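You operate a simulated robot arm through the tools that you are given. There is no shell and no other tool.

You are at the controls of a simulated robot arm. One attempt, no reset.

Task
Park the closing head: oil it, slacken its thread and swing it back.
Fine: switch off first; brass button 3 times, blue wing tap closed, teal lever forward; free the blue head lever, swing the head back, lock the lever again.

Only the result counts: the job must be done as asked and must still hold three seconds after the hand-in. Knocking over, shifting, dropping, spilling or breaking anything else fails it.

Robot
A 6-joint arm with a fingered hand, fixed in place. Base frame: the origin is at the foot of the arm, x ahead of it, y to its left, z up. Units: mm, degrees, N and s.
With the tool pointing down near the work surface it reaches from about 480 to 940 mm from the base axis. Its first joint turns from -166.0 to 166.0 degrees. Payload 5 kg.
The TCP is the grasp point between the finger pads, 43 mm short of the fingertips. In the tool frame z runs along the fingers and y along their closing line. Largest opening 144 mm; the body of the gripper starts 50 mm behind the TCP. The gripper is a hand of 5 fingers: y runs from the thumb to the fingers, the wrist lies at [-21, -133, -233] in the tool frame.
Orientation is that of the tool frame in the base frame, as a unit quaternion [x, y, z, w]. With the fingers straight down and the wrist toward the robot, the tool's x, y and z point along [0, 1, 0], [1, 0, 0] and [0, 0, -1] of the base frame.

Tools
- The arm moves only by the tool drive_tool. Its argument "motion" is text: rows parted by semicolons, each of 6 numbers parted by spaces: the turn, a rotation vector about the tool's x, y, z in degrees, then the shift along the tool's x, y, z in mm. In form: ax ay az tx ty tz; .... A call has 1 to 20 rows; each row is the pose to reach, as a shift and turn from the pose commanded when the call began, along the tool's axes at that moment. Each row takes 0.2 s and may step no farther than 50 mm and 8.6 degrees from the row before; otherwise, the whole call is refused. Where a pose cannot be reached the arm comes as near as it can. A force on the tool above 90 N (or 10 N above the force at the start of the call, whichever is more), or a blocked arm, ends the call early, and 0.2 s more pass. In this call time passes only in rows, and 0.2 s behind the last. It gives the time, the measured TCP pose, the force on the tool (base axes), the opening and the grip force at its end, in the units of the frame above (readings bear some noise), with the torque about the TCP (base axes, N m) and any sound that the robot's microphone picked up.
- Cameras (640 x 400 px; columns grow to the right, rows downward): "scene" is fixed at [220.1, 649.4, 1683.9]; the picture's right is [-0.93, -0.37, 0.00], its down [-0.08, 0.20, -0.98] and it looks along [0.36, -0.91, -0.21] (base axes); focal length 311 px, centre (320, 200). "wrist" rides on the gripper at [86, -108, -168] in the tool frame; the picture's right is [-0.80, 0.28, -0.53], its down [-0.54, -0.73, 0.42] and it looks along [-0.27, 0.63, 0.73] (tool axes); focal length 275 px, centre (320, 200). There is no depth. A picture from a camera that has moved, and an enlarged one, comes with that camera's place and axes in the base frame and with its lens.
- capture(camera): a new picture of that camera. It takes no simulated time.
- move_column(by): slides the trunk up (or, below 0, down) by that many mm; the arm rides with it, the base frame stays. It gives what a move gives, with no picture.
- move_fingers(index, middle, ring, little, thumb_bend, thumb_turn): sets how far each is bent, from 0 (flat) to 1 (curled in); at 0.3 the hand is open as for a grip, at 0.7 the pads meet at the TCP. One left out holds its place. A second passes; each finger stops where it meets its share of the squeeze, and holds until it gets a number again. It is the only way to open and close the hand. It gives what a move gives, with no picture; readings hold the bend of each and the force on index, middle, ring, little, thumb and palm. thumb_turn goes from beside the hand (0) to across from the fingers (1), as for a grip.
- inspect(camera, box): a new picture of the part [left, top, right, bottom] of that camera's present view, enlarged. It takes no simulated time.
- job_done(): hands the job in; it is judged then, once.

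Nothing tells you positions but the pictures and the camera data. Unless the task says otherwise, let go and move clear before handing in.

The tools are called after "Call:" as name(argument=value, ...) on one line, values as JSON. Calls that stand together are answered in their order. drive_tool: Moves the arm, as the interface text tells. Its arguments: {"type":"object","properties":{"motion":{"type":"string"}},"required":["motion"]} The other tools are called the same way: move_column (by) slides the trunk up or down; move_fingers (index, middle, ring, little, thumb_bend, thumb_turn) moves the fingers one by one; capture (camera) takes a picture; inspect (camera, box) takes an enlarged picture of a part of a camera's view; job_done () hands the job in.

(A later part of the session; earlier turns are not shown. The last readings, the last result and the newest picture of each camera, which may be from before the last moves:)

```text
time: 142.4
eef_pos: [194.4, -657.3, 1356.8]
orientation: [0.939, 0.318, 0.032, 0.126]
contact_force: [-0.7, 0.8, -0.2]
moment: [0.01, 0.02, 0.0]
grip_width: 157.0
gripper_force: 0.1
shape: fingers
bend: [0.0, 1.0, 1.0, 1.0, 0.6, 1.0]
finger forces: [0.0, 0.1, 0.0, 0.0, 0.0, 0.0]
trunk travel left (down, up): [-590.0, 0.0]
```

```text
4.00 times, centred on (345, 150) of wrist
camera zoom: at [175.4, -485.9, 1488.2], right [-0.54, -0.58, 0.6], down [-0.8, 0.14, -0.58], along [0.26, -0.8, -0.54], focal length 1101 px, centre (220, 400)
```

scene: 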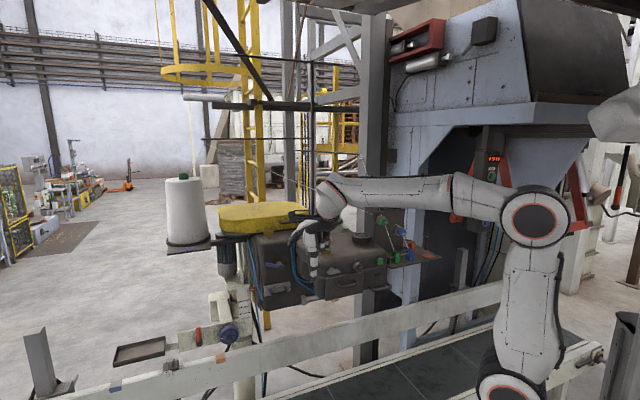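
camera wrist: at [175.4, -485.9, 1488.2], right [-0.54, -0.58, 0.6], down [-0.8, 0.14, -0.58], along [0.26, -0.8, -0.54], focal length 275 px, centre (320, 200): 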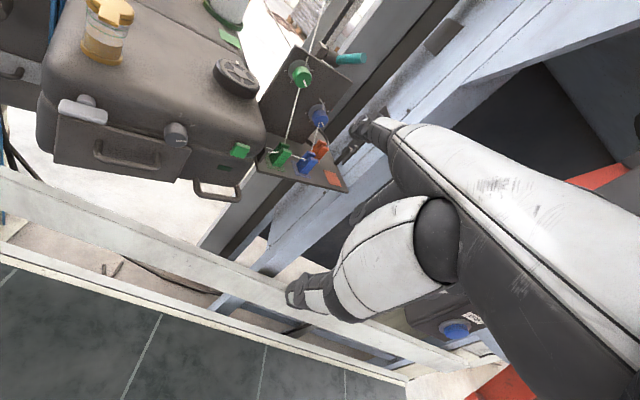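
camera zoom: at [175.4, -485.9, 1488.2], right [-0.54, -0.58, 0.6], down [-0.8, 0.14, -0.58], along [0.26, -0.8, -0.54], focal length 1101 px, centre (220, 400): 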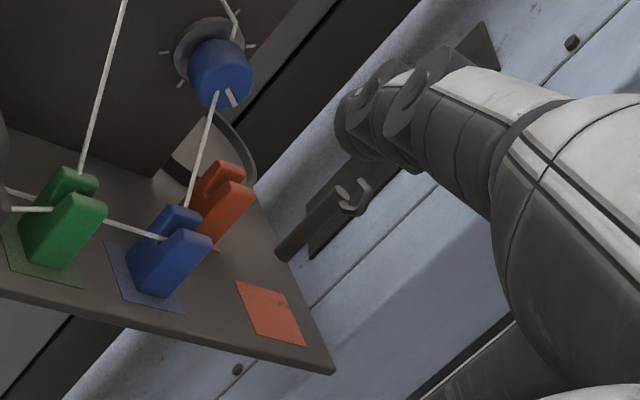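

The plate and shelf hang in front of the columns and nothing looks disturbed, so I accept this as the head's stop (about 22°). Now I must re-lock the lever, which has moved with the head to about (771,-591); I'll travel there on a clear path in front of the head.

Call:
drive_tool(motion="-0.5 0.8 -2.9 40 -6 16.7; -1 1.5 -5.7 80 -12 33.4; -1.5 2.3 -8.6 120 -18 50; -2 3 -11.4 160 -24 66.9; -2.5 3.8 -14.3 200 -30 83.6; -3 4.6 -17.2 240 -36 100; -3.5 5.3 -20 279 -42 117; -4 6.1 -22.9 319 -48 134; -4.5 6.8 -25.7 359 -54 150; -5 7.6 -28.6 398 -60 167")

Call:
capture(camera="wrist")

Call:
inspect(camera="wrist", box=[0, 0, 640, 1])

Call:
inspect(camera="scene", box=[200, 160, 480, 320])

```text
time: 144.7
eef_pos: [500.9, -405.1, 1171.6]
orientation: [0.821, 0.546, 0.075, 0.148]
contact_force: [0.2, -0.3, -0.3]
moment: [-0.03, 0.0, 0.04]
grip_width: 156.8
gripper_force: 0.1
shape: fingers
bend: [0.0, 1.0, 1.0, 1.0, 0.6, 1.0]
finger forces: [0.0, 0.0, 0.0, 0.0, 0.0, 0.0]
trunk travel left (down, up): [-590.0, 0.0]
```

```text
taken
camera wrist: at [392.3, -260.1, 1290.9], right [-0.22, -0.75, 0.63], down [-0.73, -0.31, -0.61], along [0.65, -0.59, -0.48], focal length 275 px, centre (320, 200)
```

wrist: 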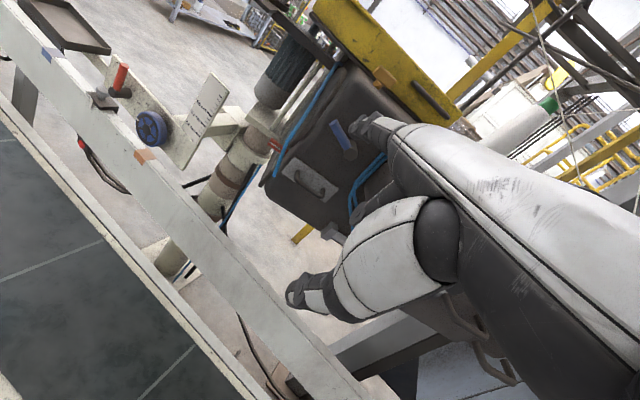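

```text
1.00 times, centred on (320, 0) of wrist (not enlarged: the box is as wide or as high as the picture)
camera zoom: at [392.3, -260.1, 1290.9], right [-0.22, -0.75, 0.63], down [-0.73, -0.31, -0.61], along [0.65, -0.59, -0.48], focal length 275 px, centre (320, 400)
```

zoom: 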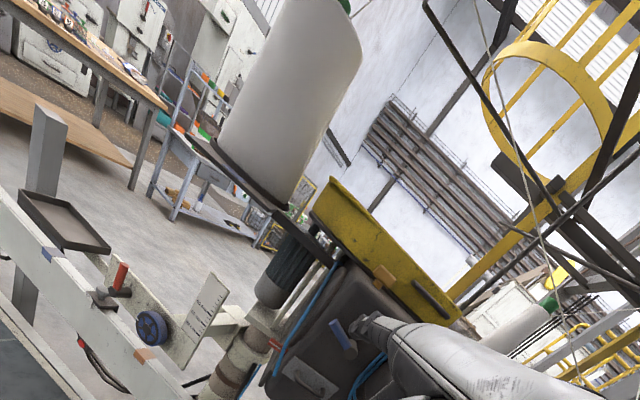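

```text
2.29 times, centred on (340, 240) of scene
camera zoom: at [220.1, 649.4, 1683.9], right [-0.93, -0.37, 0.0], down [-0.08, 0.2, -0.98], along [0.36, -0.91, -0.21], focal length 710 px, centre (274, 109)
```

zoom: 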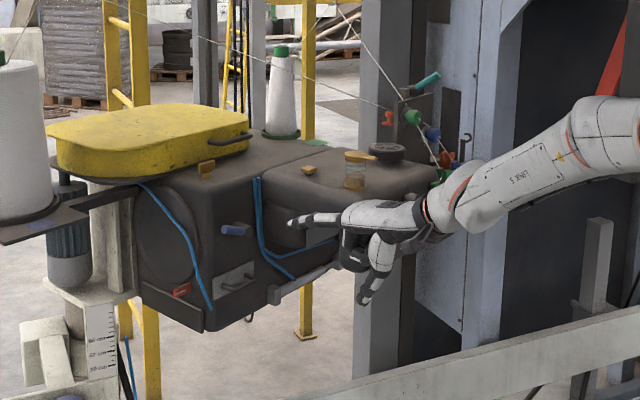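

Call:
inspect(camera="wrist", box=[270, 80, 430, 190])

Call:
inspect(camera="scene", box=[260, 210, 340, 270])

```text
3.64 times, centred on (350, 135) of wrist
camera zoom: at [392.3, -260.1, 1290.9], right [-0.22, -0.75, 0.63], down [-0.73, -0.31, -0.61], along [0.65, -0.59, -0.48], focal length 1001 px, centre (211, 436)
```

zoom: 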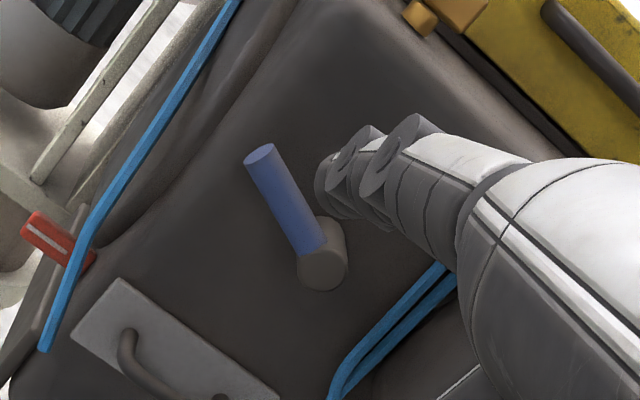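

```text
6.67 times, centred on (300, 240) of scene
camera zoom: at [220.1, 649.4, 1683.9], right [-0.93, -0.37, 0.0], down [-0.08, 0.2, -0.98], along [0.36, -0.91, -0.21], focal length 2072 px, centre (453, -67)
```

zoom: 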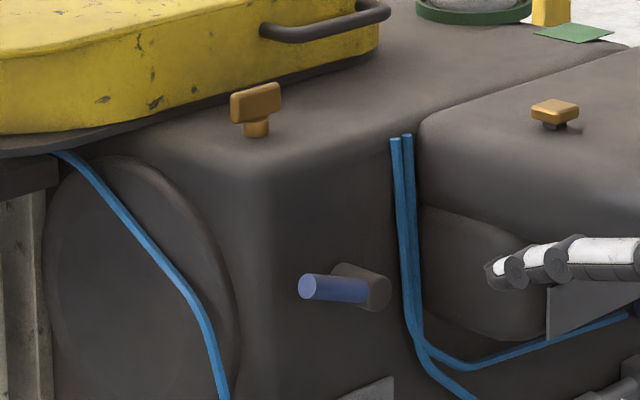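

Measured again, the lever's boss is at about (762,-568) with the rod pointing left. I'll bring the fingertip in front of and slightly below the rod's outer half.

Call:
drive_tool(motion="0 0 0 -2.4 22.7 33; 0 0 0 -4.8 45.4 66; 0 0 0 -7.2 68 99; 0 0 0 -9.6 90.7 131.6")

Call:
inspect(camera="wrist", box=[270, 60, 430, 170])

Call:
inspect(camera="scene", box=[260, 220, 340, 280])

```text
time: 145.7
eef_pos: [613.2, -469.0, 1078.2]
orientation: [0.821, 0.546, 0.076, 0.149]
contact_force: [0.5, 0.0, -0.1]
moment: [0.03, 0.01, 0.0]
grip_width: 157.0
gripper_force: 0.1
shape: fingers
bend: [0.0, 1.0, 1.0, 1.0, 0.6, 1.0]
finger forces: [0.0, 0.1, 0.0, 0.0, 0.0, 0.1]
trunk travel left (down, up): [-590.0, 0.0]
```

```text
3.64 times, centred on (350, 115) of wrist
camera zoom: at [505.0, -325.0, 1196.7], right [-0.22, -0.75, 0.63], down [-0.73, -0.31, -0.62], along [0.65, -0.59, -0.48], focal length 1001 px, centre (211, 509)
```

zoom: 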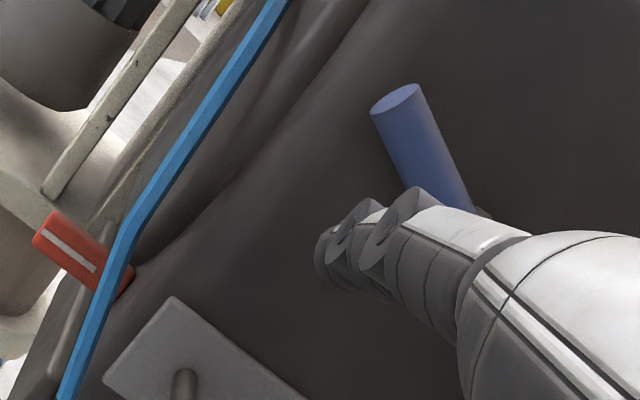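

```text
6.67 times, centred on (300, 250) of scene
camera zoom: at [220.1, 649.4, 1683.9], right [-0.93, -0.37, 0.0], down [-0.08, 0.2, -0.98], along [0.36, -0.91, -0.21], focal length 2072 px, centre (453, -133)
```

zoom: 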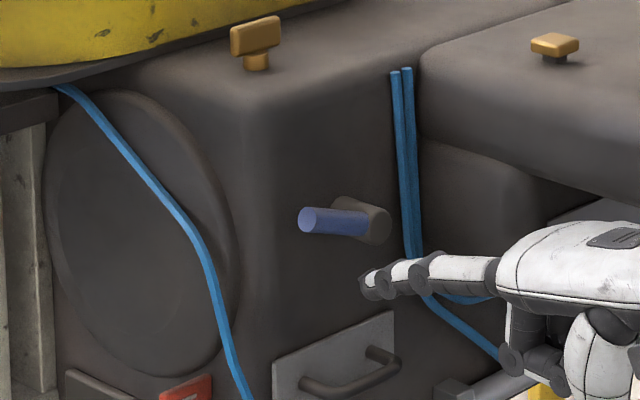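

The finger is in line below the rod. I'll slide it in underneath.

Call:
drive_tool(motion="0 0 0 0 31.2 10.7; 0 0 0 0 62.4 21.5")

Call:
inspect(camera="wrist", box=[270, 60, 430, 170])

Call:
inspect(camera="scene", box=[260, 220, 340, 280])

```text
time: 146.2
eef_pos: [674.2, -496.3, 1075.9]
orientation: [0.821, 0.546, 0.074, 0.149]
contact_force: [-0.6, -0.5, -0.9]
moment: [0.05, -0.01, -0.01]
grip_width: 156.8
gripper_force: 0.1
shape: fingers
bend: [0.0, 1.0, 1.0, 1.0, 0.6, 1.0]
finger forces: [0.0, 0.0, 0.0, 0.0, 0.0, 0.0]
trunk travel left (down, up): [-590.0, 0.0]
```

```text
3.64 times, centred on (350, 115) of wrist
camera zoom: at [564.8, -351.2, 1195.7], right [-0.22, -0.75, 0.63], down [-0.73, -0.31, -0.62], along [0.65, -0.59, -0.48], focal length 1001 px, centre (211, 509)
```

zoom: 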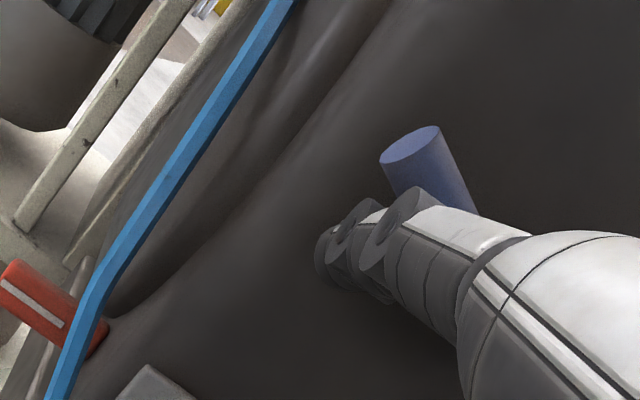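

```text
6.67 times, centred on (300, 250) of scene
camera zoom: at [220.1, 649.4, 1683.9], right [-0.93, -0.37, 0.0], down [-0.08, 0.2, -0.98], along [0.36, -0.91, -0.21], focal length 2072 px, centre (453, -133)
```

zoom: 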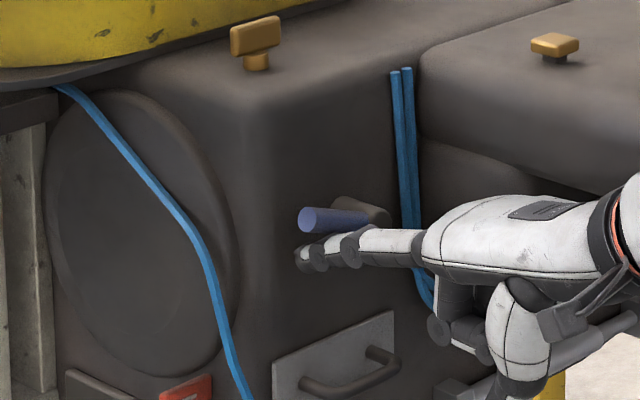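

The finger is under the rod. I'll lift it along the arc back toward upright.

Call:
drive_tool(motion="0 0 0 0 3.9 -11.3; 0 0 0 -4 7.2 -20.8; 0 0 0 -8 10.4 -30.3; 0 0 0 -14 13.3 -38.8")

Call:
inspect(camera="wrist", box=[270, 60, 430, 170])

Call:
inspect(camera="scene", box=[260, 220, 340, 280])

```text
time: 147.2
eef_pos: [667.3, -507.4, 1119.5]
orientation: [0.821, 0.546, 0.076, 0.149]
contact_force: [-0.2, 1.3, -1.9]
moment: [0.0, 0.1, 0.06]
grip_width: 155.7
gripper_force: 0.5
shape: fingers
bend: [0.0, 1.0, 1.0, 1.0, 0.6, 1.0]
finger forces: [1.3, 0.0, 0.0, 0.0, 0.1, 0.1]
trunk travel left (down, up): [-590.0, 0.0]
```

```text
3.64 times, centred on (350, 115) of wrist
camera zoom: at [558.9, -361.8, 1238.6], right [-0.22, -0.75, 0.63], down [-0.73, -0.31, -0.62], along [0.65, -0.59, -0.48], focal length 1001 px, centre (211, 509)
```

zoom: 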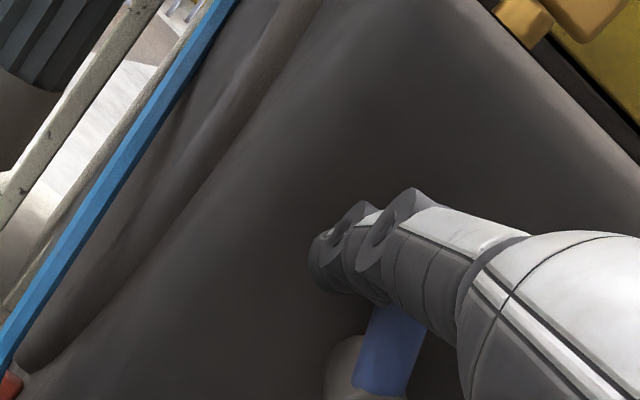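

```text
6.67 times, centred on (300, 250) of scene
camera zoom: at [220.1, 649.4, 1683.9], right [-0.93, -0.37, 0.0], down [-0.08, 0.2, -0.98], along [0.36, -0.91, -0.21], focal length 2072 px, centre (453, -133)
```

zoom: 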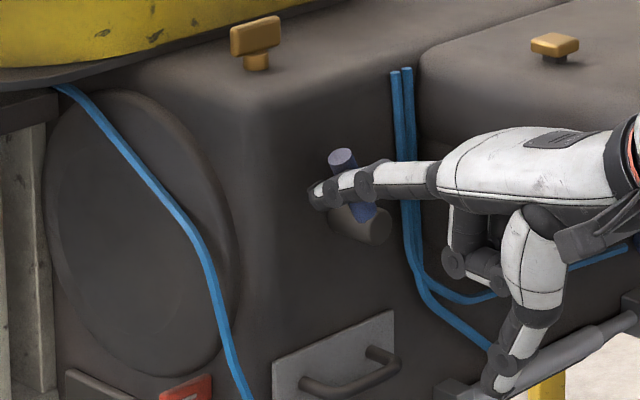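

The lever is lifting nicely and is already near upright. I'll continue pushing right to its locked stop.

Call:
drive_tool(motion="0 0 0 -7 2.7 -7.5; 0 0 0 -14 4.3 -12.2; 0 0 0 -21 5.3 -15; 0 0 0 -27 5.3 -15")

Call:
inspect(camera="wrist", box=[270, 70, 430, 190])

Call:
inspect(camera="scene", box=[260, 220, 340, 280])

```text
time: 148.2
eef_pos: [659.6, -529.8, 1135.3]
orientation: [0.82, 0.548, 0.075, 0.148]
contact_force: [2.7, 6.5, -1.2]
moment: [-0.34, 0.3, 0.38]
grip_width: 156.2
gripper_force: 2.7
shape: fingers
bend: [0.0, 1.0, 1.0, 1.0, 0.6, 1.0]
finger forces: [3.7, 0.0, 0.0, 0.0, 0.0, 2.6]
trunk travel left (down, up): [-590.0, 0.0]
```

```text
3.33 times, centred on (350, 130) of wrist
camera zoom: at [549.9, -384.8, 1254.7], right [-0.22, -0.75, 0.63], down [-0.73, -0.31, -0.62], along [0.65, -0.59, -0.48], focal length 918 px, centre (220, 433)
```

zoom: 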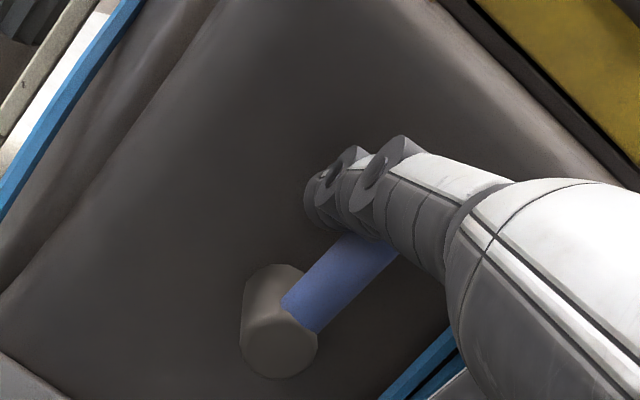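

```text
6.67 times, centred on (300, 250) of scene
camera zoom: at [220.1, 649.4, 1683.9], right [-0.93, -0.37, 0.0], down [-0.08, 0.2, -0.98], along [0.36, -0.91, -0.21], focal length 2072 px, centre (453, -133)
```

zoom: 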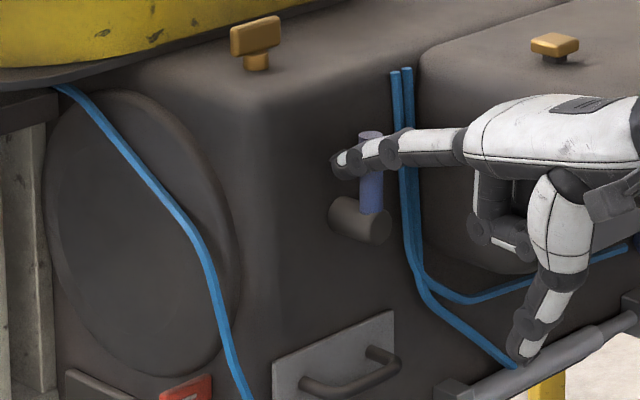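

The rod is upright again. The palm sensor shows a light touch too, so I'll check what the hand is near before pressing a last bit.

Call:
capture(camera="wrist")

Call:
inspect(camera="scene", box=[290, 200, 410, 290])

Call:
inspect(camera="scene", box=[295, 230, 335, 260])

```text
taken
camera wrist: at [549.9, -384.8, 1254.7], right [-0.22, -0.75, 0.63], down [-0.73, -0.31, -0.62], along [0.65, -0.59, -0.48], focal length 275 px, centre (320, 200)
```

wrist: 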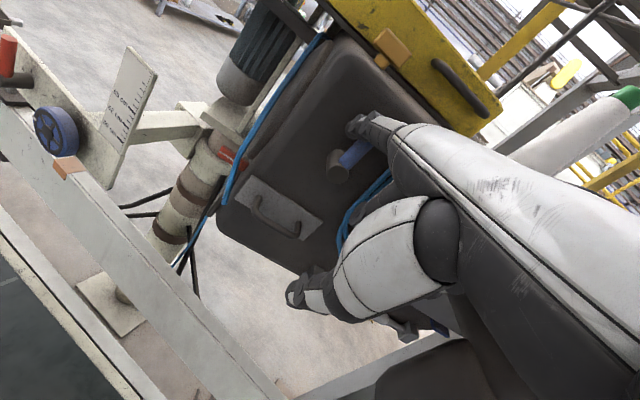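

```text
4.44 times, centred on (350, 245) of scene
camera zoom: at [220.1, 649.4, 1683.9], right [-0.93, -0.37, 0.0], down [-0.08, 0.2, -0.98], along [0.36, -0.91, -0.21], focal length 1381 px, centre (187, 0)
```

zoom: 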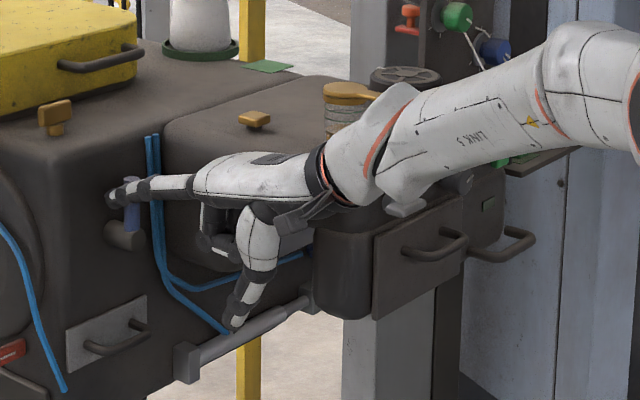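

```text
13.33 times, centred on (315, 245) of scene
camera zoom: at [220.1, 649.4, 1683.9], right [-0.93, -0.37, 0.0], down [-0.08, 0.2, -0.98], along [0.36, -0.91, -0.21], focal length 4144 px, centre (387, -400)
```

zoom: 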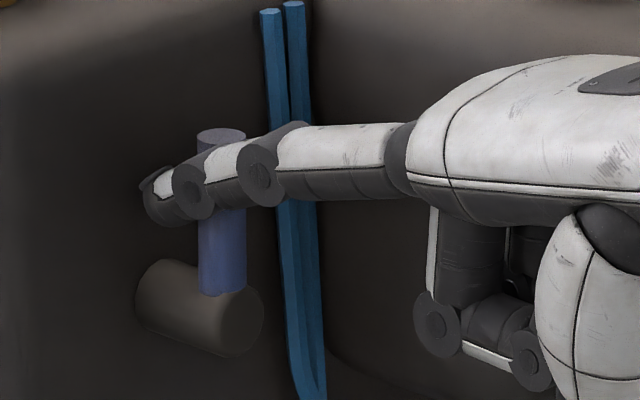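

The lever looks upright; the palm only brushes the front box's left side. I'll press the fingertip a few millimetres further right by a small yaw, which also eases the palm away.

Call:
drive_tool(motion="0 -0.4 1.2 1 0 0; 0 -0.85 2.4 2 0 0; 0 -1.2 3.5 3 0 0")

Call:
inspect(camera="scene", box=[295, 230, 335, 260])

```text
time: 149.1
eef_pos: [660.1, -526.3, 1135.1]
orientation: [0.838, 0.52, 0.071, 0.153]
contact_force: [1.0, 10.9, 0.0]
moment: [-0.54, 0.11, 1.17]
grip_width: 156.2
gripper_force: 5.4
shape: fingers
bend: [0.0, 1.0, 1.0, 1.0, 0.6, 1.0]
finger forces: [9.6, 0.0, 0.1, 0.0, 0.0, 0.0]
trunk travel left (down, up): [-590.0, 0.0]
```

```text
13.33 times, centred on (315, 245) of scene
camera zoom: at [220.1, 649.4, 1683.9], right [-0.93, -0.37, 0.0], down [-0.08, 0.2, -0.98], along [0.36, -0.91, -0.21], focal length 4144 px, centre (387, -400)
```

zoom: 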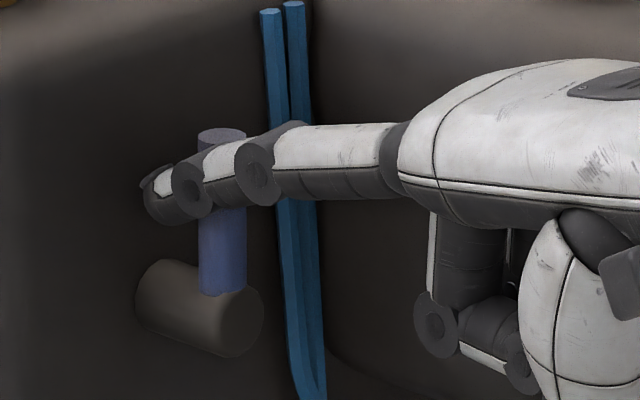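

The lever is firmly at its locked stop (9.6 N, no further movement). I'll withdraw straight back.

Call:
drive_tool(motion="0 0 0 8 0 0; 0 0 0 11 -35 -12; 0 0 0 12 -73 -25; 0 0 0 12 -112 -38; 0 0 0 12 -150 -52; 0 0 0 12 -186 -64")

Call:
inspect(camera="scene", box=[200, 160, 480, 320])

Call:
capture(camera="wrist")

Call:
inspect(camera="scene", box=[260, 220, 340, 280])

```text
time: 150.4
eef_pos: [488.4, -428.5, 1134.3]
orientation: [0.837, 0.52, 0.072, 0.153]
contact_force: [0.2, 0.8, 0.8]
moment: [0.0, -0.06, 0.01]
grip_width: 157.2
gripper_force: 0.1
shape: fingers
bend: [0.0, 1.0, 1.0, 1.0, 0.6, 1.0]
finger forces: [0.0, 0.1, 0.1, 0.0, 0.0, 0.1]
trunk travel left (down, up): [-590.0, 0.0]
```

```text
2.29 times, centred on (340, 240) of scene
camera zoom: at [220.1, 649.4, 1683.9], right [-0.93, -0.37, 0.0], down [-0.08, 0.2, -0.98], along [0.36, -0.91, -0.21], focal length 710 px, centre (274, 109)
```

zoom: 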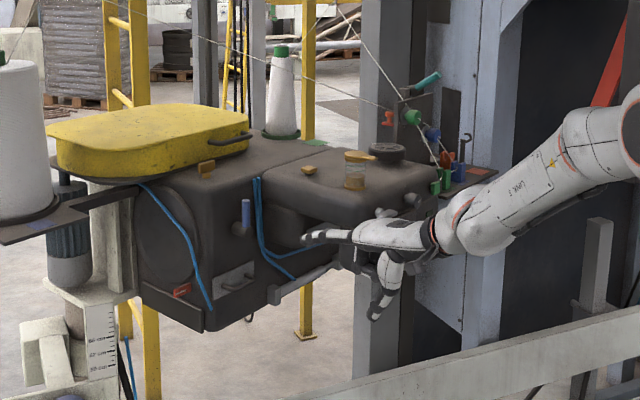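

```text
taken
camera wrist: at [388.6, -276.5, 1253.4], right [-0.27, -0.73, 0.63], down [-0.74, -0.26, -0.62], along [0.62, -0.63, -0.47], focal length 275 px, centre (320, 200)
```

wrist: 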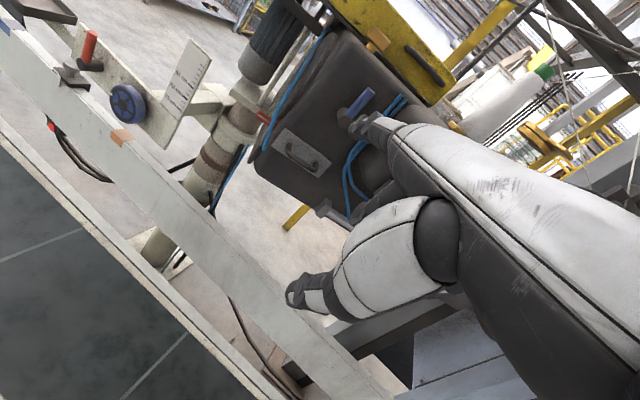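

```text
6.67 times, centred on (300, 250) of scene
camera zoom: at [220.1, 649.4, 1683.9], right [-0.93, -0.37, 0.0], down [-0.08, 0.2, -0.98], along [0.36, -0.91, -0.21], focal length 2072 px, centre (453, -133)
```

zoom: 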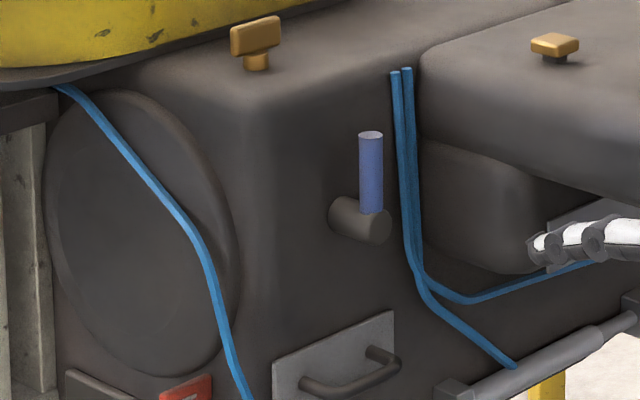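

The lever is upright and the head is parked back. Now I'll verify everything: lamp, knob, lid, teal lever, the swing angle and the tap.

Call:
inspect(camera="scene", box=[300, 200, 390, 260])

Call:
inspect(camera="scene", box=[350, 220, 410, 260])

Call:
inspect(camera="scene", box=[350, 180, 420, 230])

Call:
inspect(camera="scene", box=[200, 200, 290, 270])

```text
6.67 times, centred on (345, 230) of scene
camera zoom: at [220.1, 649.4, 1683.9], right [-0.93, -0.37, 0.0], down [-0.08, 0.2, -0.98], along [0.36, -0.91, -0.21], focal length 2072 px, centre (153, 0)
```

zoom: 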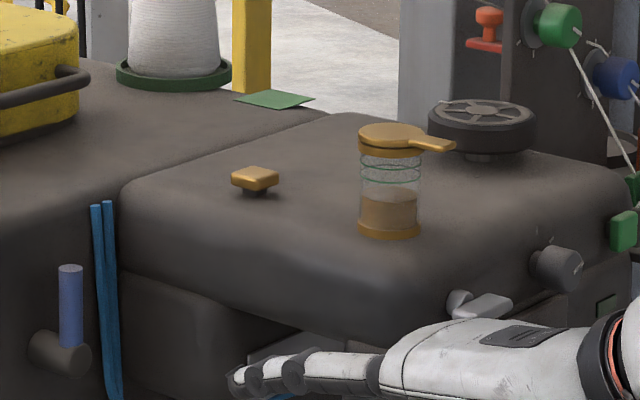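

```text
10.00 times, centred on (380, 240) of scene
camera zoom: at [220.1, 649.4, 1683.9], right [-0.93, -0.37, 0.0], down [-0.08, 0.2, -0.98], along [0.36, -0.91, -0.21], focal length 3108 px, centre (-280, -200)
```

zoom: 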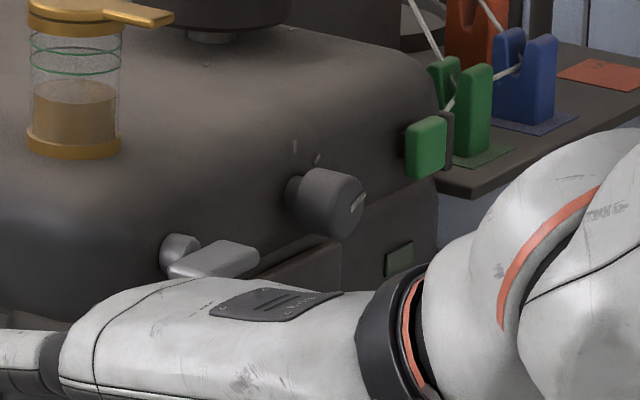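

```text
8.00 times, centred on (385, 205) of scene
camera zoom: at [220.1, 649.4, 1683.9], right [-0.93, -0.37, 0.0], down [-0.08, 0.2, -0.98], along [0.36, -0.91, -0.21], focal length 2486 px, centre (-200, 160)
```

zoom: 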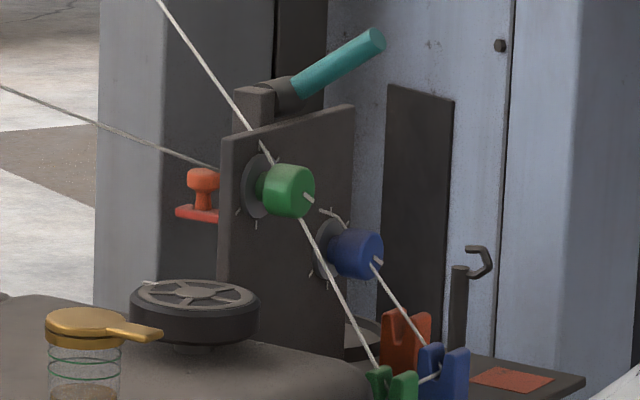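

```text
5.71 times, centred on (245, 235) of scene
camera zoom: at [220.1, 649.4, 1683.9], right [-0.93, -0.37, 0.0], down [-0.08, 0.2, -0.98], along [0.36, -0.91, -0.21], focal length 1776 px, centre (749, 0)
```

zoom: 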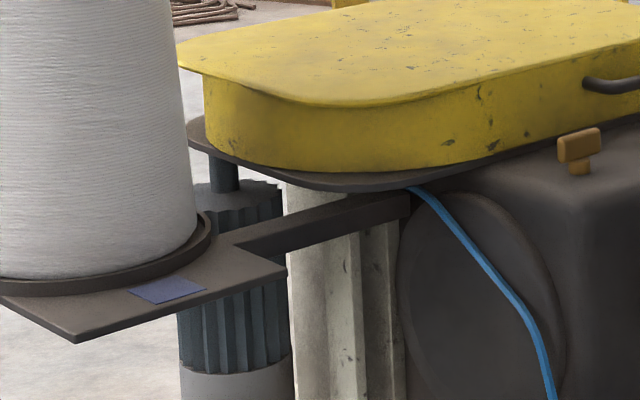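

All good: the lamp is dark, the lid closed, the teal lever forward, the lever upright and the head swung about 25° to its stop. I'll raise the hand clear and check the grey knob once more from above.

Call:
drive_tool(motion="0 0 0 0 -30 -12; 0 0 0 0 -60 -30; 0 0 0 0 -52 -75; 0 0 0 0 -40 -120; 0 0 0 0 -28 -165; 0 0 0 0 -16 -205; 0 0 0 0 -13 -234")

Call:
capture(camera="wrist")

Call:
inspect(camera="wrist", box=[260, 60, 420, 170])

```text
time: 152.1
eef_pos: [414.0, -381.7, 1351.7]
orientation: [0.838, 0.519, 0.071, 0.152]
contact_force: [0.5, 0.2, -0.9]
moment: [-0.01, -0.04, -0.02]
grip_width: 157.2
gripper_force: 0.1
shape: fingers
bend: [0.0, 1.0, 1.0, 1.0, 0.6, 1.0]
finger forces: [0.0, 0.0, 0.0, 0.1, 0.0, 0.0]
trunk travel left (down, up): [-590.0, 0.0]
```

```text
taken
camera wrist: at [313.3, -229.8, 1470.1], right [-0.27, -0.73, 0.63], down [-0.74, -0.26, -0.62], along [0.61, -0.63, -0.47], focal length 275 px, centre (320, 200)
```

wrist: 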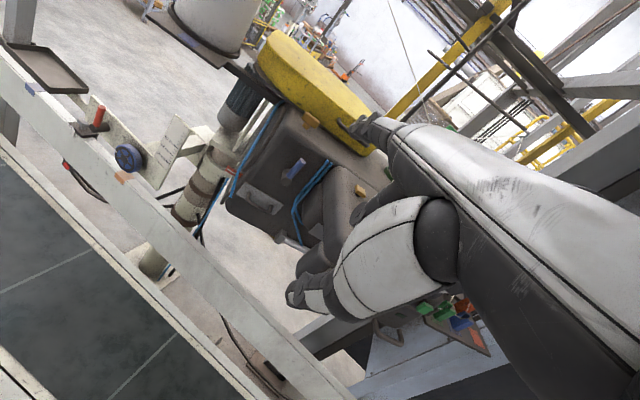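

```text
3.64 times, centred on (340, 115) of wrist
camera zoom: at [313.3, -229.8, 1470.1], right [-0.27, -0.73, 0.63], down [-0.74, -0.26, -0.62], along [0.61, -0.63, -0.47], focal length 1001 px, centre (247, 509)
```

zoom: 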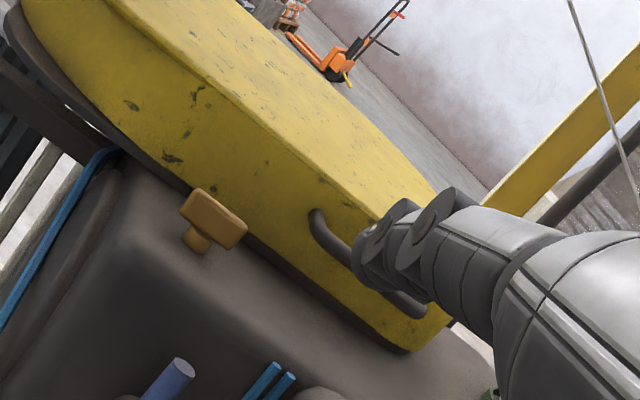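

Call:
drive_tool(motion="0 0 0 -38 0 0; 0 0 0 -76 0 0; 0 0 0 -114 0 0; 0 0 0 -152 0 0; 0 0 0 -190 0 0; 0 0 0 -228 0 0")

Call:
capture(camera="wrist")

Call:
inspect(camera="wrist", box=[200, 60, 360, 180])

Call:
inspect(camera="scene", box=[350, 225, 410, 265])

```text
time: 153.4
eef_pos: [308.9, -582.6, 1360.2]
orientation: [0.838, 0.519, 0.072, 0.151]
contact_force: [0.0, -0.1, -0.1]
moment: [0.02, -0.02, 0.04]
grip_width: 157.1
gripper_force: 0.0
shape: fingers
bend: [0.0, 1.0, 1.0, 1.0, 0.6, 1.0]
finger forces: [0.0, 0.0, 0.0, 0.1, 0.0, 0.1]
trunk travel left (down, up): [-590.0, 0.0]
```

```text
taken
camera wrist: at [209.3, -432.8, 1479.0], right [-0.27, -0.73, 0.63], down [-0.74, -0.26, -0.62], along [0.61, -0.63, -0.47], focal length 275 px, centre (320, 200)
```

wrist: 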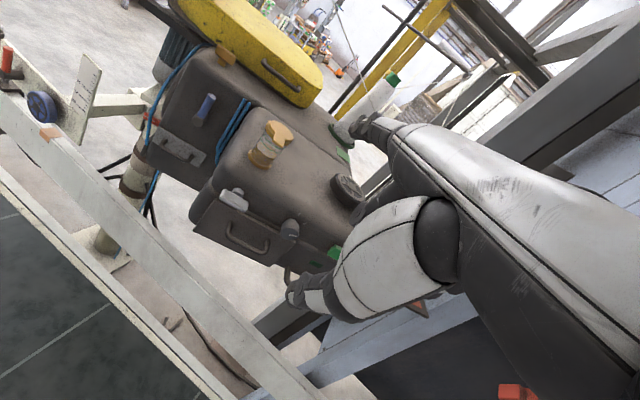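

```text
3.33 times, centred on (280, 120) of wrist
camera zoom: at [209.3, -432.8, 1479.0], right [-0.27, -0.73, 0.63], down [-0.74, -0.26, -0.62], along [0.61, -0.63, -0.47], focal length 918 px, centre (453, 467)
```

zoom: 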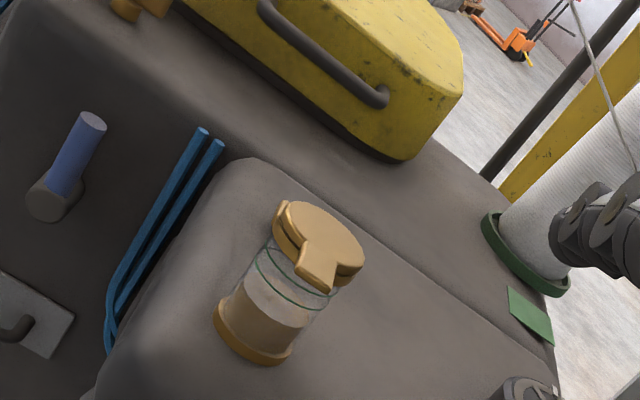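

```text
10.00 times, centred on (380, 245) of scene
camera zoom: at [220.1, 649.4, 1683.9], right [-0.93, -0.37, 0.0], down [-0.08, 0.2, -0.98], along [0.36, -0.91, -0.21], focal length 3108 px, centre (-280, -250)
```

zoom: 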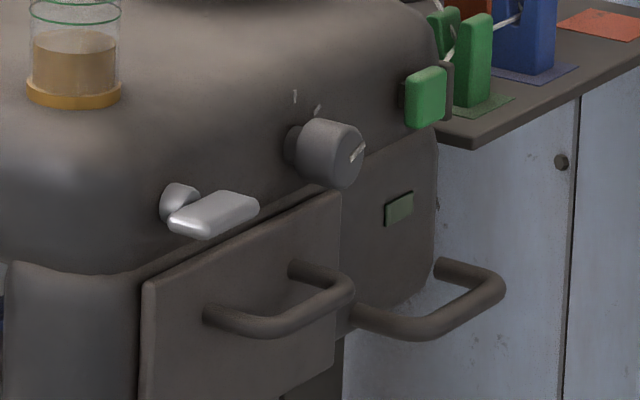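

The head looks right, but the jar's lid may not sit quite flush in this view. I'll look closer, and at the knob too.

Call:
inspect(camera="wrist", box=[240, 110, 300, 170])

Call:
inspect(camera="scene", box=[350, 210, 390, 240])

Call:
inspect(camera="wrist", box=[270, 205, 330, 250])

```text
6.67 times, centred on (270, 140) of wrist
camera zoom: at [209.3, -432.8, 1479.0], right [-0.27, -0.73, 0.63], down [-0.74, -0.26, -0.62], along [0.61, -0.63, -0.47], focal length 1835 px, centre (653, 600)
```

zoom: 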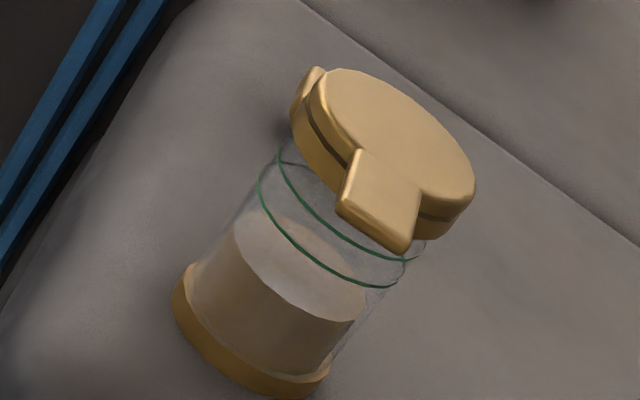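

```text
13.33 times, centred on (370, 225) of scene
camera zoom: at [220.1, 649.4, 1683.9], right [-0.93, -0.37, 0.0], down [-0.08, 0.2, -0.98], along [0.36, -0.91, -0.21], focal length 4144 px, centre (-347, -133)
```

zoom: 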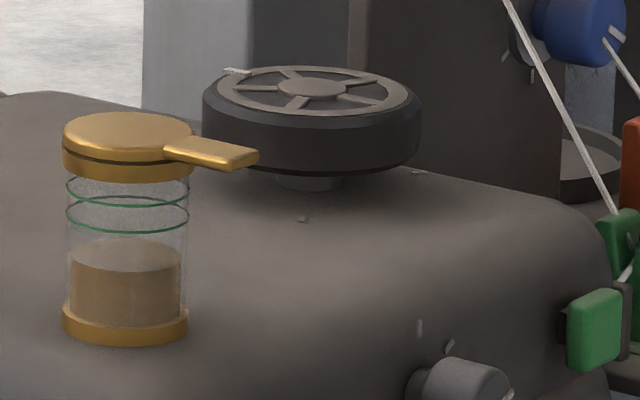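

```text
8.89 times, centred on (300, 228) of wrist
camera zoom: at [209.3, -432.8, 1479.0], right [-0.27, -0.73, 0.63], down [-0.74, -0.26, -0.62], along [0.61, -0.63, -0.47], focal length 2447 px, centre (498, -44)
```

zoom: 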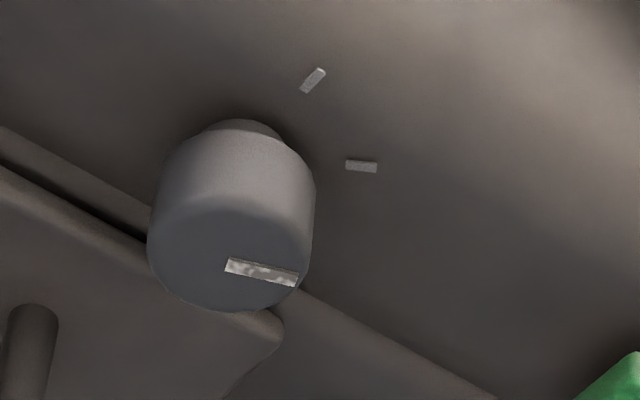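

The lid is closed flush. The knob seems within a few degrees of its tick; I'll zoom further to judge that precisely.

Call:
inspect(camera="scene", box=[373, 226, 388, 241])

Call:
inspect(camera="wrist", box=[280, 215, 320, 245])

```text
16.00 times, centred on (380, 234) of scene
camera zoom: at [220.1, 649.4, 1683.9], right [-0.93, -0.37, 0.0], down [-0.08, 0.2, -0.98], along [0.36, -0.91, -0.21], focal length 4973 px, centre (-648, -336)
```

zoom: 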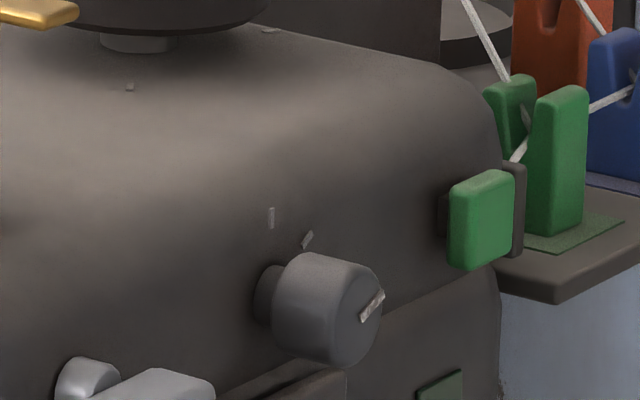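

```text
13.33 times, centred on (300, 230) of wrist
camera zoom: at [209.3, -432.8, 1479.0], right [-0.27, -0.73, 0.63], down [-0.74, -0.26, -0.62], along [0.61, -0.63, -0.47], focal length 3670 px, centre (587, -200)
```

zoom: 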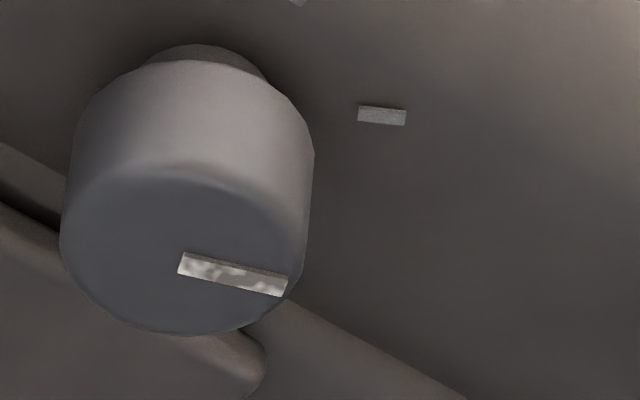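

The knob sits about 8° clockwise of its original tick, probably from my brush against it while swinging. I'll correct that gently: first hover the index over the knob's top again.

Call:
drive_tool(motion="4.8 0.6 -1.6 -16 4 32; 9.6 1.1 -3.3 -32 8 64; 14.5 1.7 -5 -48 12 96; 19.3 2.3 -6.6 -64 15.7 128.6")

Call:
inspect(camera="wrist", box=[260, 60, 420, 170])

Call:
inspect(camera="scene", box=[360, 215, 400, 245])

```text
time: 154.4
eef_pos: [328.4, -672.3, 1242.2]
orientation: [0.819, 0.573, -0.009, 0.003]
contact_force: [0.2, -0.1, -0.2]
moment: [0.06, -0.02, -0.01]
grip_width: 156.9
gripper_force: 0.0
shape: fingers
bend: [0.0, 1.0, 1.0, 1.0, 0.6, 1.0]
finger forces: [0.0, 0.0, 0.1, 0.1, 0.0, 0.0]
trunk travel left (down, up): [-590.0, 0.0]
```

```text
3.64 times, centred on (340, 115) of wrist
camera zoom: at [258.3, -553.0, 1409.5], right [0.0, -0.84, 0.55], down [-0.87, -0.27, -0.41], along [0.49, -0.47, -0.73], focal length 1001 px, centre (247, 509)
```

zoom: 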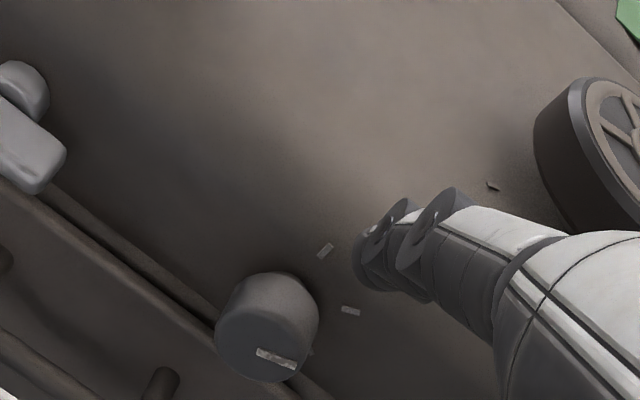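

```text
13.33 times, centred on (380, 230) of scene
camera zoom: at [220.1, 649.4, 1683.9], right [-0.93, -0.37, 0.0], down [-0.08, 0.2, -0.98], along [0.36, -0.91, -0.21], focal length 4144 px, centre (-480, -200)
```

zoom: 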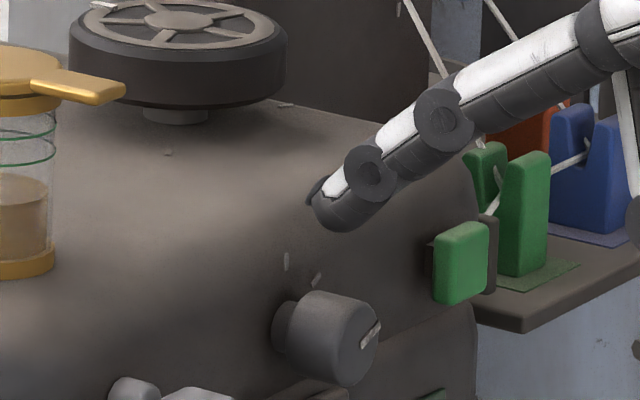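

This view has the same geometry relative to the head as my first close look, so I can compare directly. I'll zoom on the pointer and ticks.

Call:
inspect(camera="wrist", box=[310, 120, 350, 160])

Call:
inspect(camera="wrist", box=[285, 110, 365, 170])

```text
10.00 times, centred on (330, 140) of wrist
camera zoom: at [258.3, -553.0, 1409.5], right [0.0, -0.84, 0.55], down [-0.87, -0.27, -0.41], along [0.49, -0.47, -0.73], focal length 2753 px, centre (220, 800)
```

zoom: 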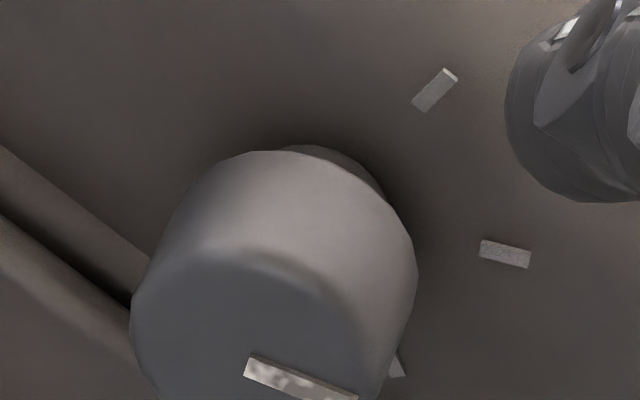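

```text
6.67 times, centred on (325, 140) of wrist
camera zoom: at [258.3, -553.0, 1409.5], right [0.0, -0.84, 0.55], down [-0.87, -0.27, -0.41], along [0.49, -0.47, -0.73], focal length 1835 px, centre (287, 600)
```

zoom: 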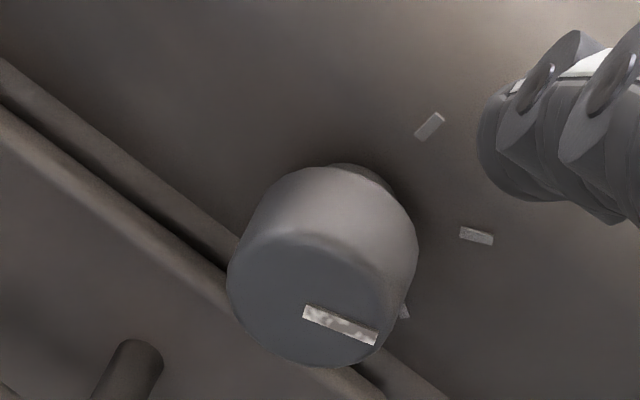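

By careful projection the ticks are at 0° and 60°, and the pointer is now at about 71°, so it needs about 10° back. My fingertip is 6 mm right of the knob's top; I'll lower onto it gently.

Call:
drive_tool(motion="0 0 0 0 0 9; 0 0 0 0 0 18; 0 0 0 0 0 21")

Call:
inspect(camera="wrist", box=[295, 110, 375, 170])

Call:
inspect(camera="scene", box=[360, 215, 400, 245])

```text
time: 155.2
eef_pos: [329.5, -671.1, 1224.2]
orientation: [0.819, 0.574, -0.008, 0.003]
contact_force: [-0.2, 0.7, -0.5]
moment: [-0.03, -0.02, -0.01]
grip_width: 157.1
gripper_force: 0.0
shape: fingers
bend: [0.0, 1.0, 1.0, 1.0, 0.6, 1.0]
finger forces: [0.0, 0.0, 0.0, 0.0, 0.0, 0.0]
trunk travel left (down, up): [-590.0, 0.0]
```

```text
6.67 times, centred on (335, 140) of wrist
camera zoom: at [258.2, -551.9, 1390.4], right [0.0, -0.84, 0.55], down [-0.87, -0.27, -0.41], along [0.49, -0.48, -0.73], focal length 1835 px, centre (220, 600)
```

zoom: 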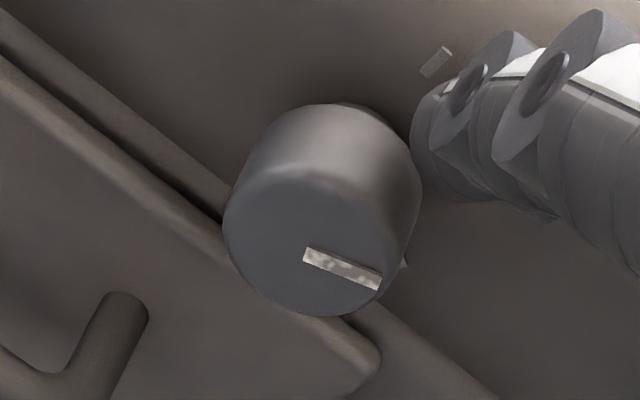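

```text
13.33 times, centred on (380, 230) of scene
camera zoom: at [220.1, 649.4, 1683.9], right [-0.93, -0.37, 0.0], down [-0.08, 0.2, -0.98], along [0.36, -0.91, -0.21], focal length 4144 px, centre (-480, -200)
```

zoom: 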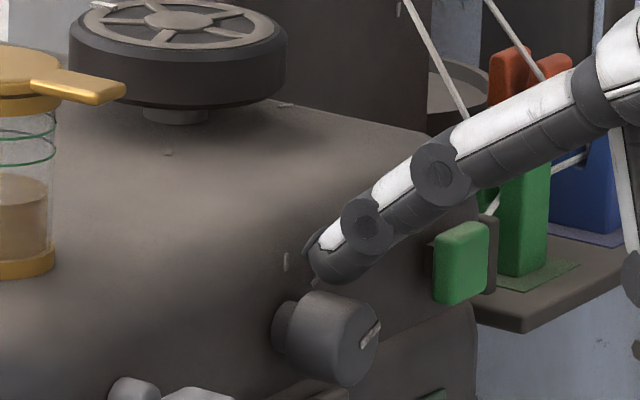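

Call:
drive_tool(motion="0 0 0 0 0 3; 0 0 0 0 0 5.5")

Call:
drive_tool(motion="0 0 0 0 0 2.5")

Call:
inspect(camera="scene", box=[360, 215, 400, 245])

```text
time: 155.8
eef_pos: [329.8, -671.3, 1219.0]
orientation: [0.819, 0.574, -0.008, 0.003]
contact_force: [-0.7, 0.3, 1.7]
moment: [0.02, -0.09, -0.01]
grip_width: 157.4
gripper_force: 0.2
shape: fingers
bend: [0.0, 1.0, 1.0, 1.0, 0.6, 1.0]
finger forces: [0.6, 0.1, 0.1, 0.0, 0.0, 0.0]
trunk travel left (down, up): [-590.0, 0.0]
```

```text
time: 156.2
eef_pos: [329.4, -672.2, 1217.8]
orientation: [0.819, 0.573, -0.008, 0.004]
contact_force: [-0.1, 0.2, 4.1]
moment: [-0.08, -0.44, 0.01]
grip_width: 158.4
gripper_force: 1.1
shape: fingers
bend: [0.0, 1.0, 1.0, 1.0, 0.6, 1.0]
finger forces: [3.0, 0.0, 0.0, 0.0, 0.0, 0.1]
trunk travel left (down, up): [-590.0, 0.0]
```

```text
13.33 times, centred on (380, 230) of scene
camera zoom: at [220.1, 649.4, 1683.9], right [-0.93, -0.37, 0.0], down [-0.08, 0.2, -0.98], along [0.36, -0.91, -0.21], focal length 4144 px, centre (-480, -200)
```

zoom: 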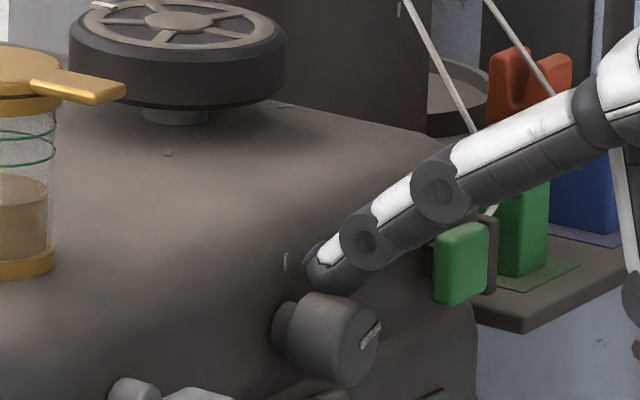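

Contact at about 3 N. I'll press slightly more and drag left in small steps.

Call:
drive_tool(motion="0 0 0 0 0 2.5; 0 0 0 3 0 2.5; 0 0 0 5 0 2.5")

Call:
inspect(camera="scene", box=[373, 226, 388, 241])

```text
time: 157.1
eef_pos: [329.1, -667.3, 1214.2]
orientation: [0.82, 0.573, -0.008, 0.004]
contact_force: [-5.3, -2.8, 8.8]
moment: [-0.2, -1.01, -0.48]
grip_width: 159.4
gripper_force: 4.4
shape: fingers
bend: [0.0, 1.0, 1.0, 1.0, 0.6, 1.0]
finger forces: [8.5, 0.0, 0.1, 0.0, 0.0, 0.1]
trunk travel left (down, up): [-590.0, 0.0]
```

```text
16.00 times, centred on (380, 234) of scene
camera zoom: at [220.1, 649.4, 1683.9], right [-0.93, -0.37, 0.0], down [-0.08, 0.2, -0.98], along [0.36, -0.91, -0.21], focal length 4973 px, centre (-648, -336)
```

zoom: 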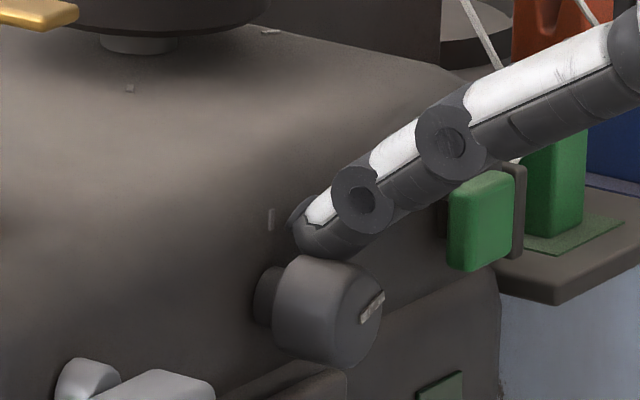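

Call:
drive_tool(motion="0 0 0 1.5 0 0")

Call:
inspect(camera="scene", box=[373, 226, 388, 241])

Call:
inspect(camera="wrist", box=[295, 110, 375, 170])

```text
time: 157.4
eef_pos: [330.3, -666.0, 1214.7]
orientation: [0.819, 0.573, -0.008, 0.004]
contact_force: [-7.6, -3.4, 7.4]
moment: [-0.28, -1.1, -0.66]
grip_width: 159.5
gripper_force: 5.3
shape: fingers
bend: [0.0, 1.0, 1.0, 1.0, 0.6, 1.0]
finger forces: [9.6, 0.0, 0.1, 0.0, 0.0, 0.1]
trunk travel left (down, up): [-590.0, 0.0]
```

```text
16.00 times, centred on (380, 234) of scene
camera zoom: at [220.1, 649.4, 1683.9], right [-0.93, -0.37, 0.0], down [-0.08, 0.2, -0.98], along [0.36, -0.91, -0.21], focal length 4973 px, centre (-648, -336)
```

zoom: 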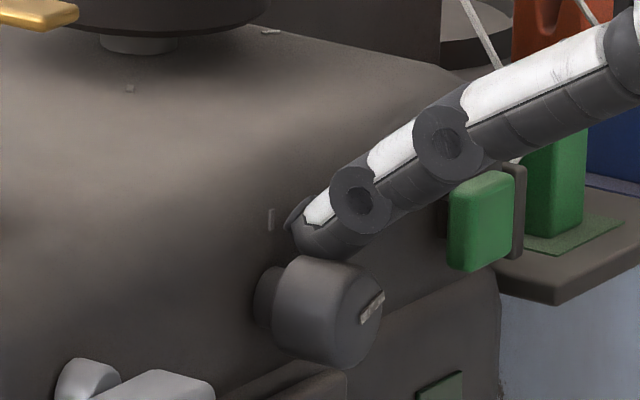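

```text
6.67 times, centred on (335, 140) of wrist
camera zoom: at [259.4, -546.0, 1381.1], right [0.0, -0.84, 0.55], down [-0.87, -0.27, -0.41], along [0.49, -0.48, -0.73], focal length 1835 px, centre (220, 600)
```

zoom: 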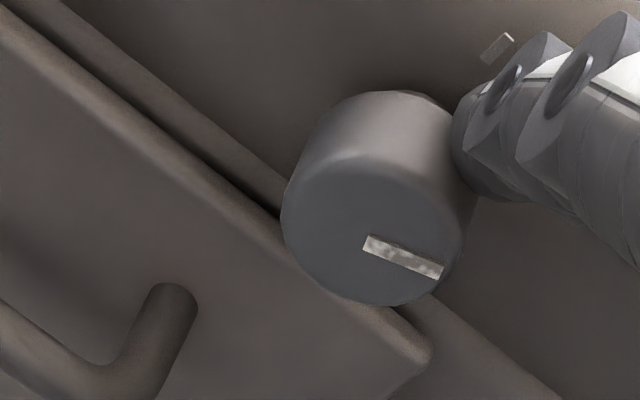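

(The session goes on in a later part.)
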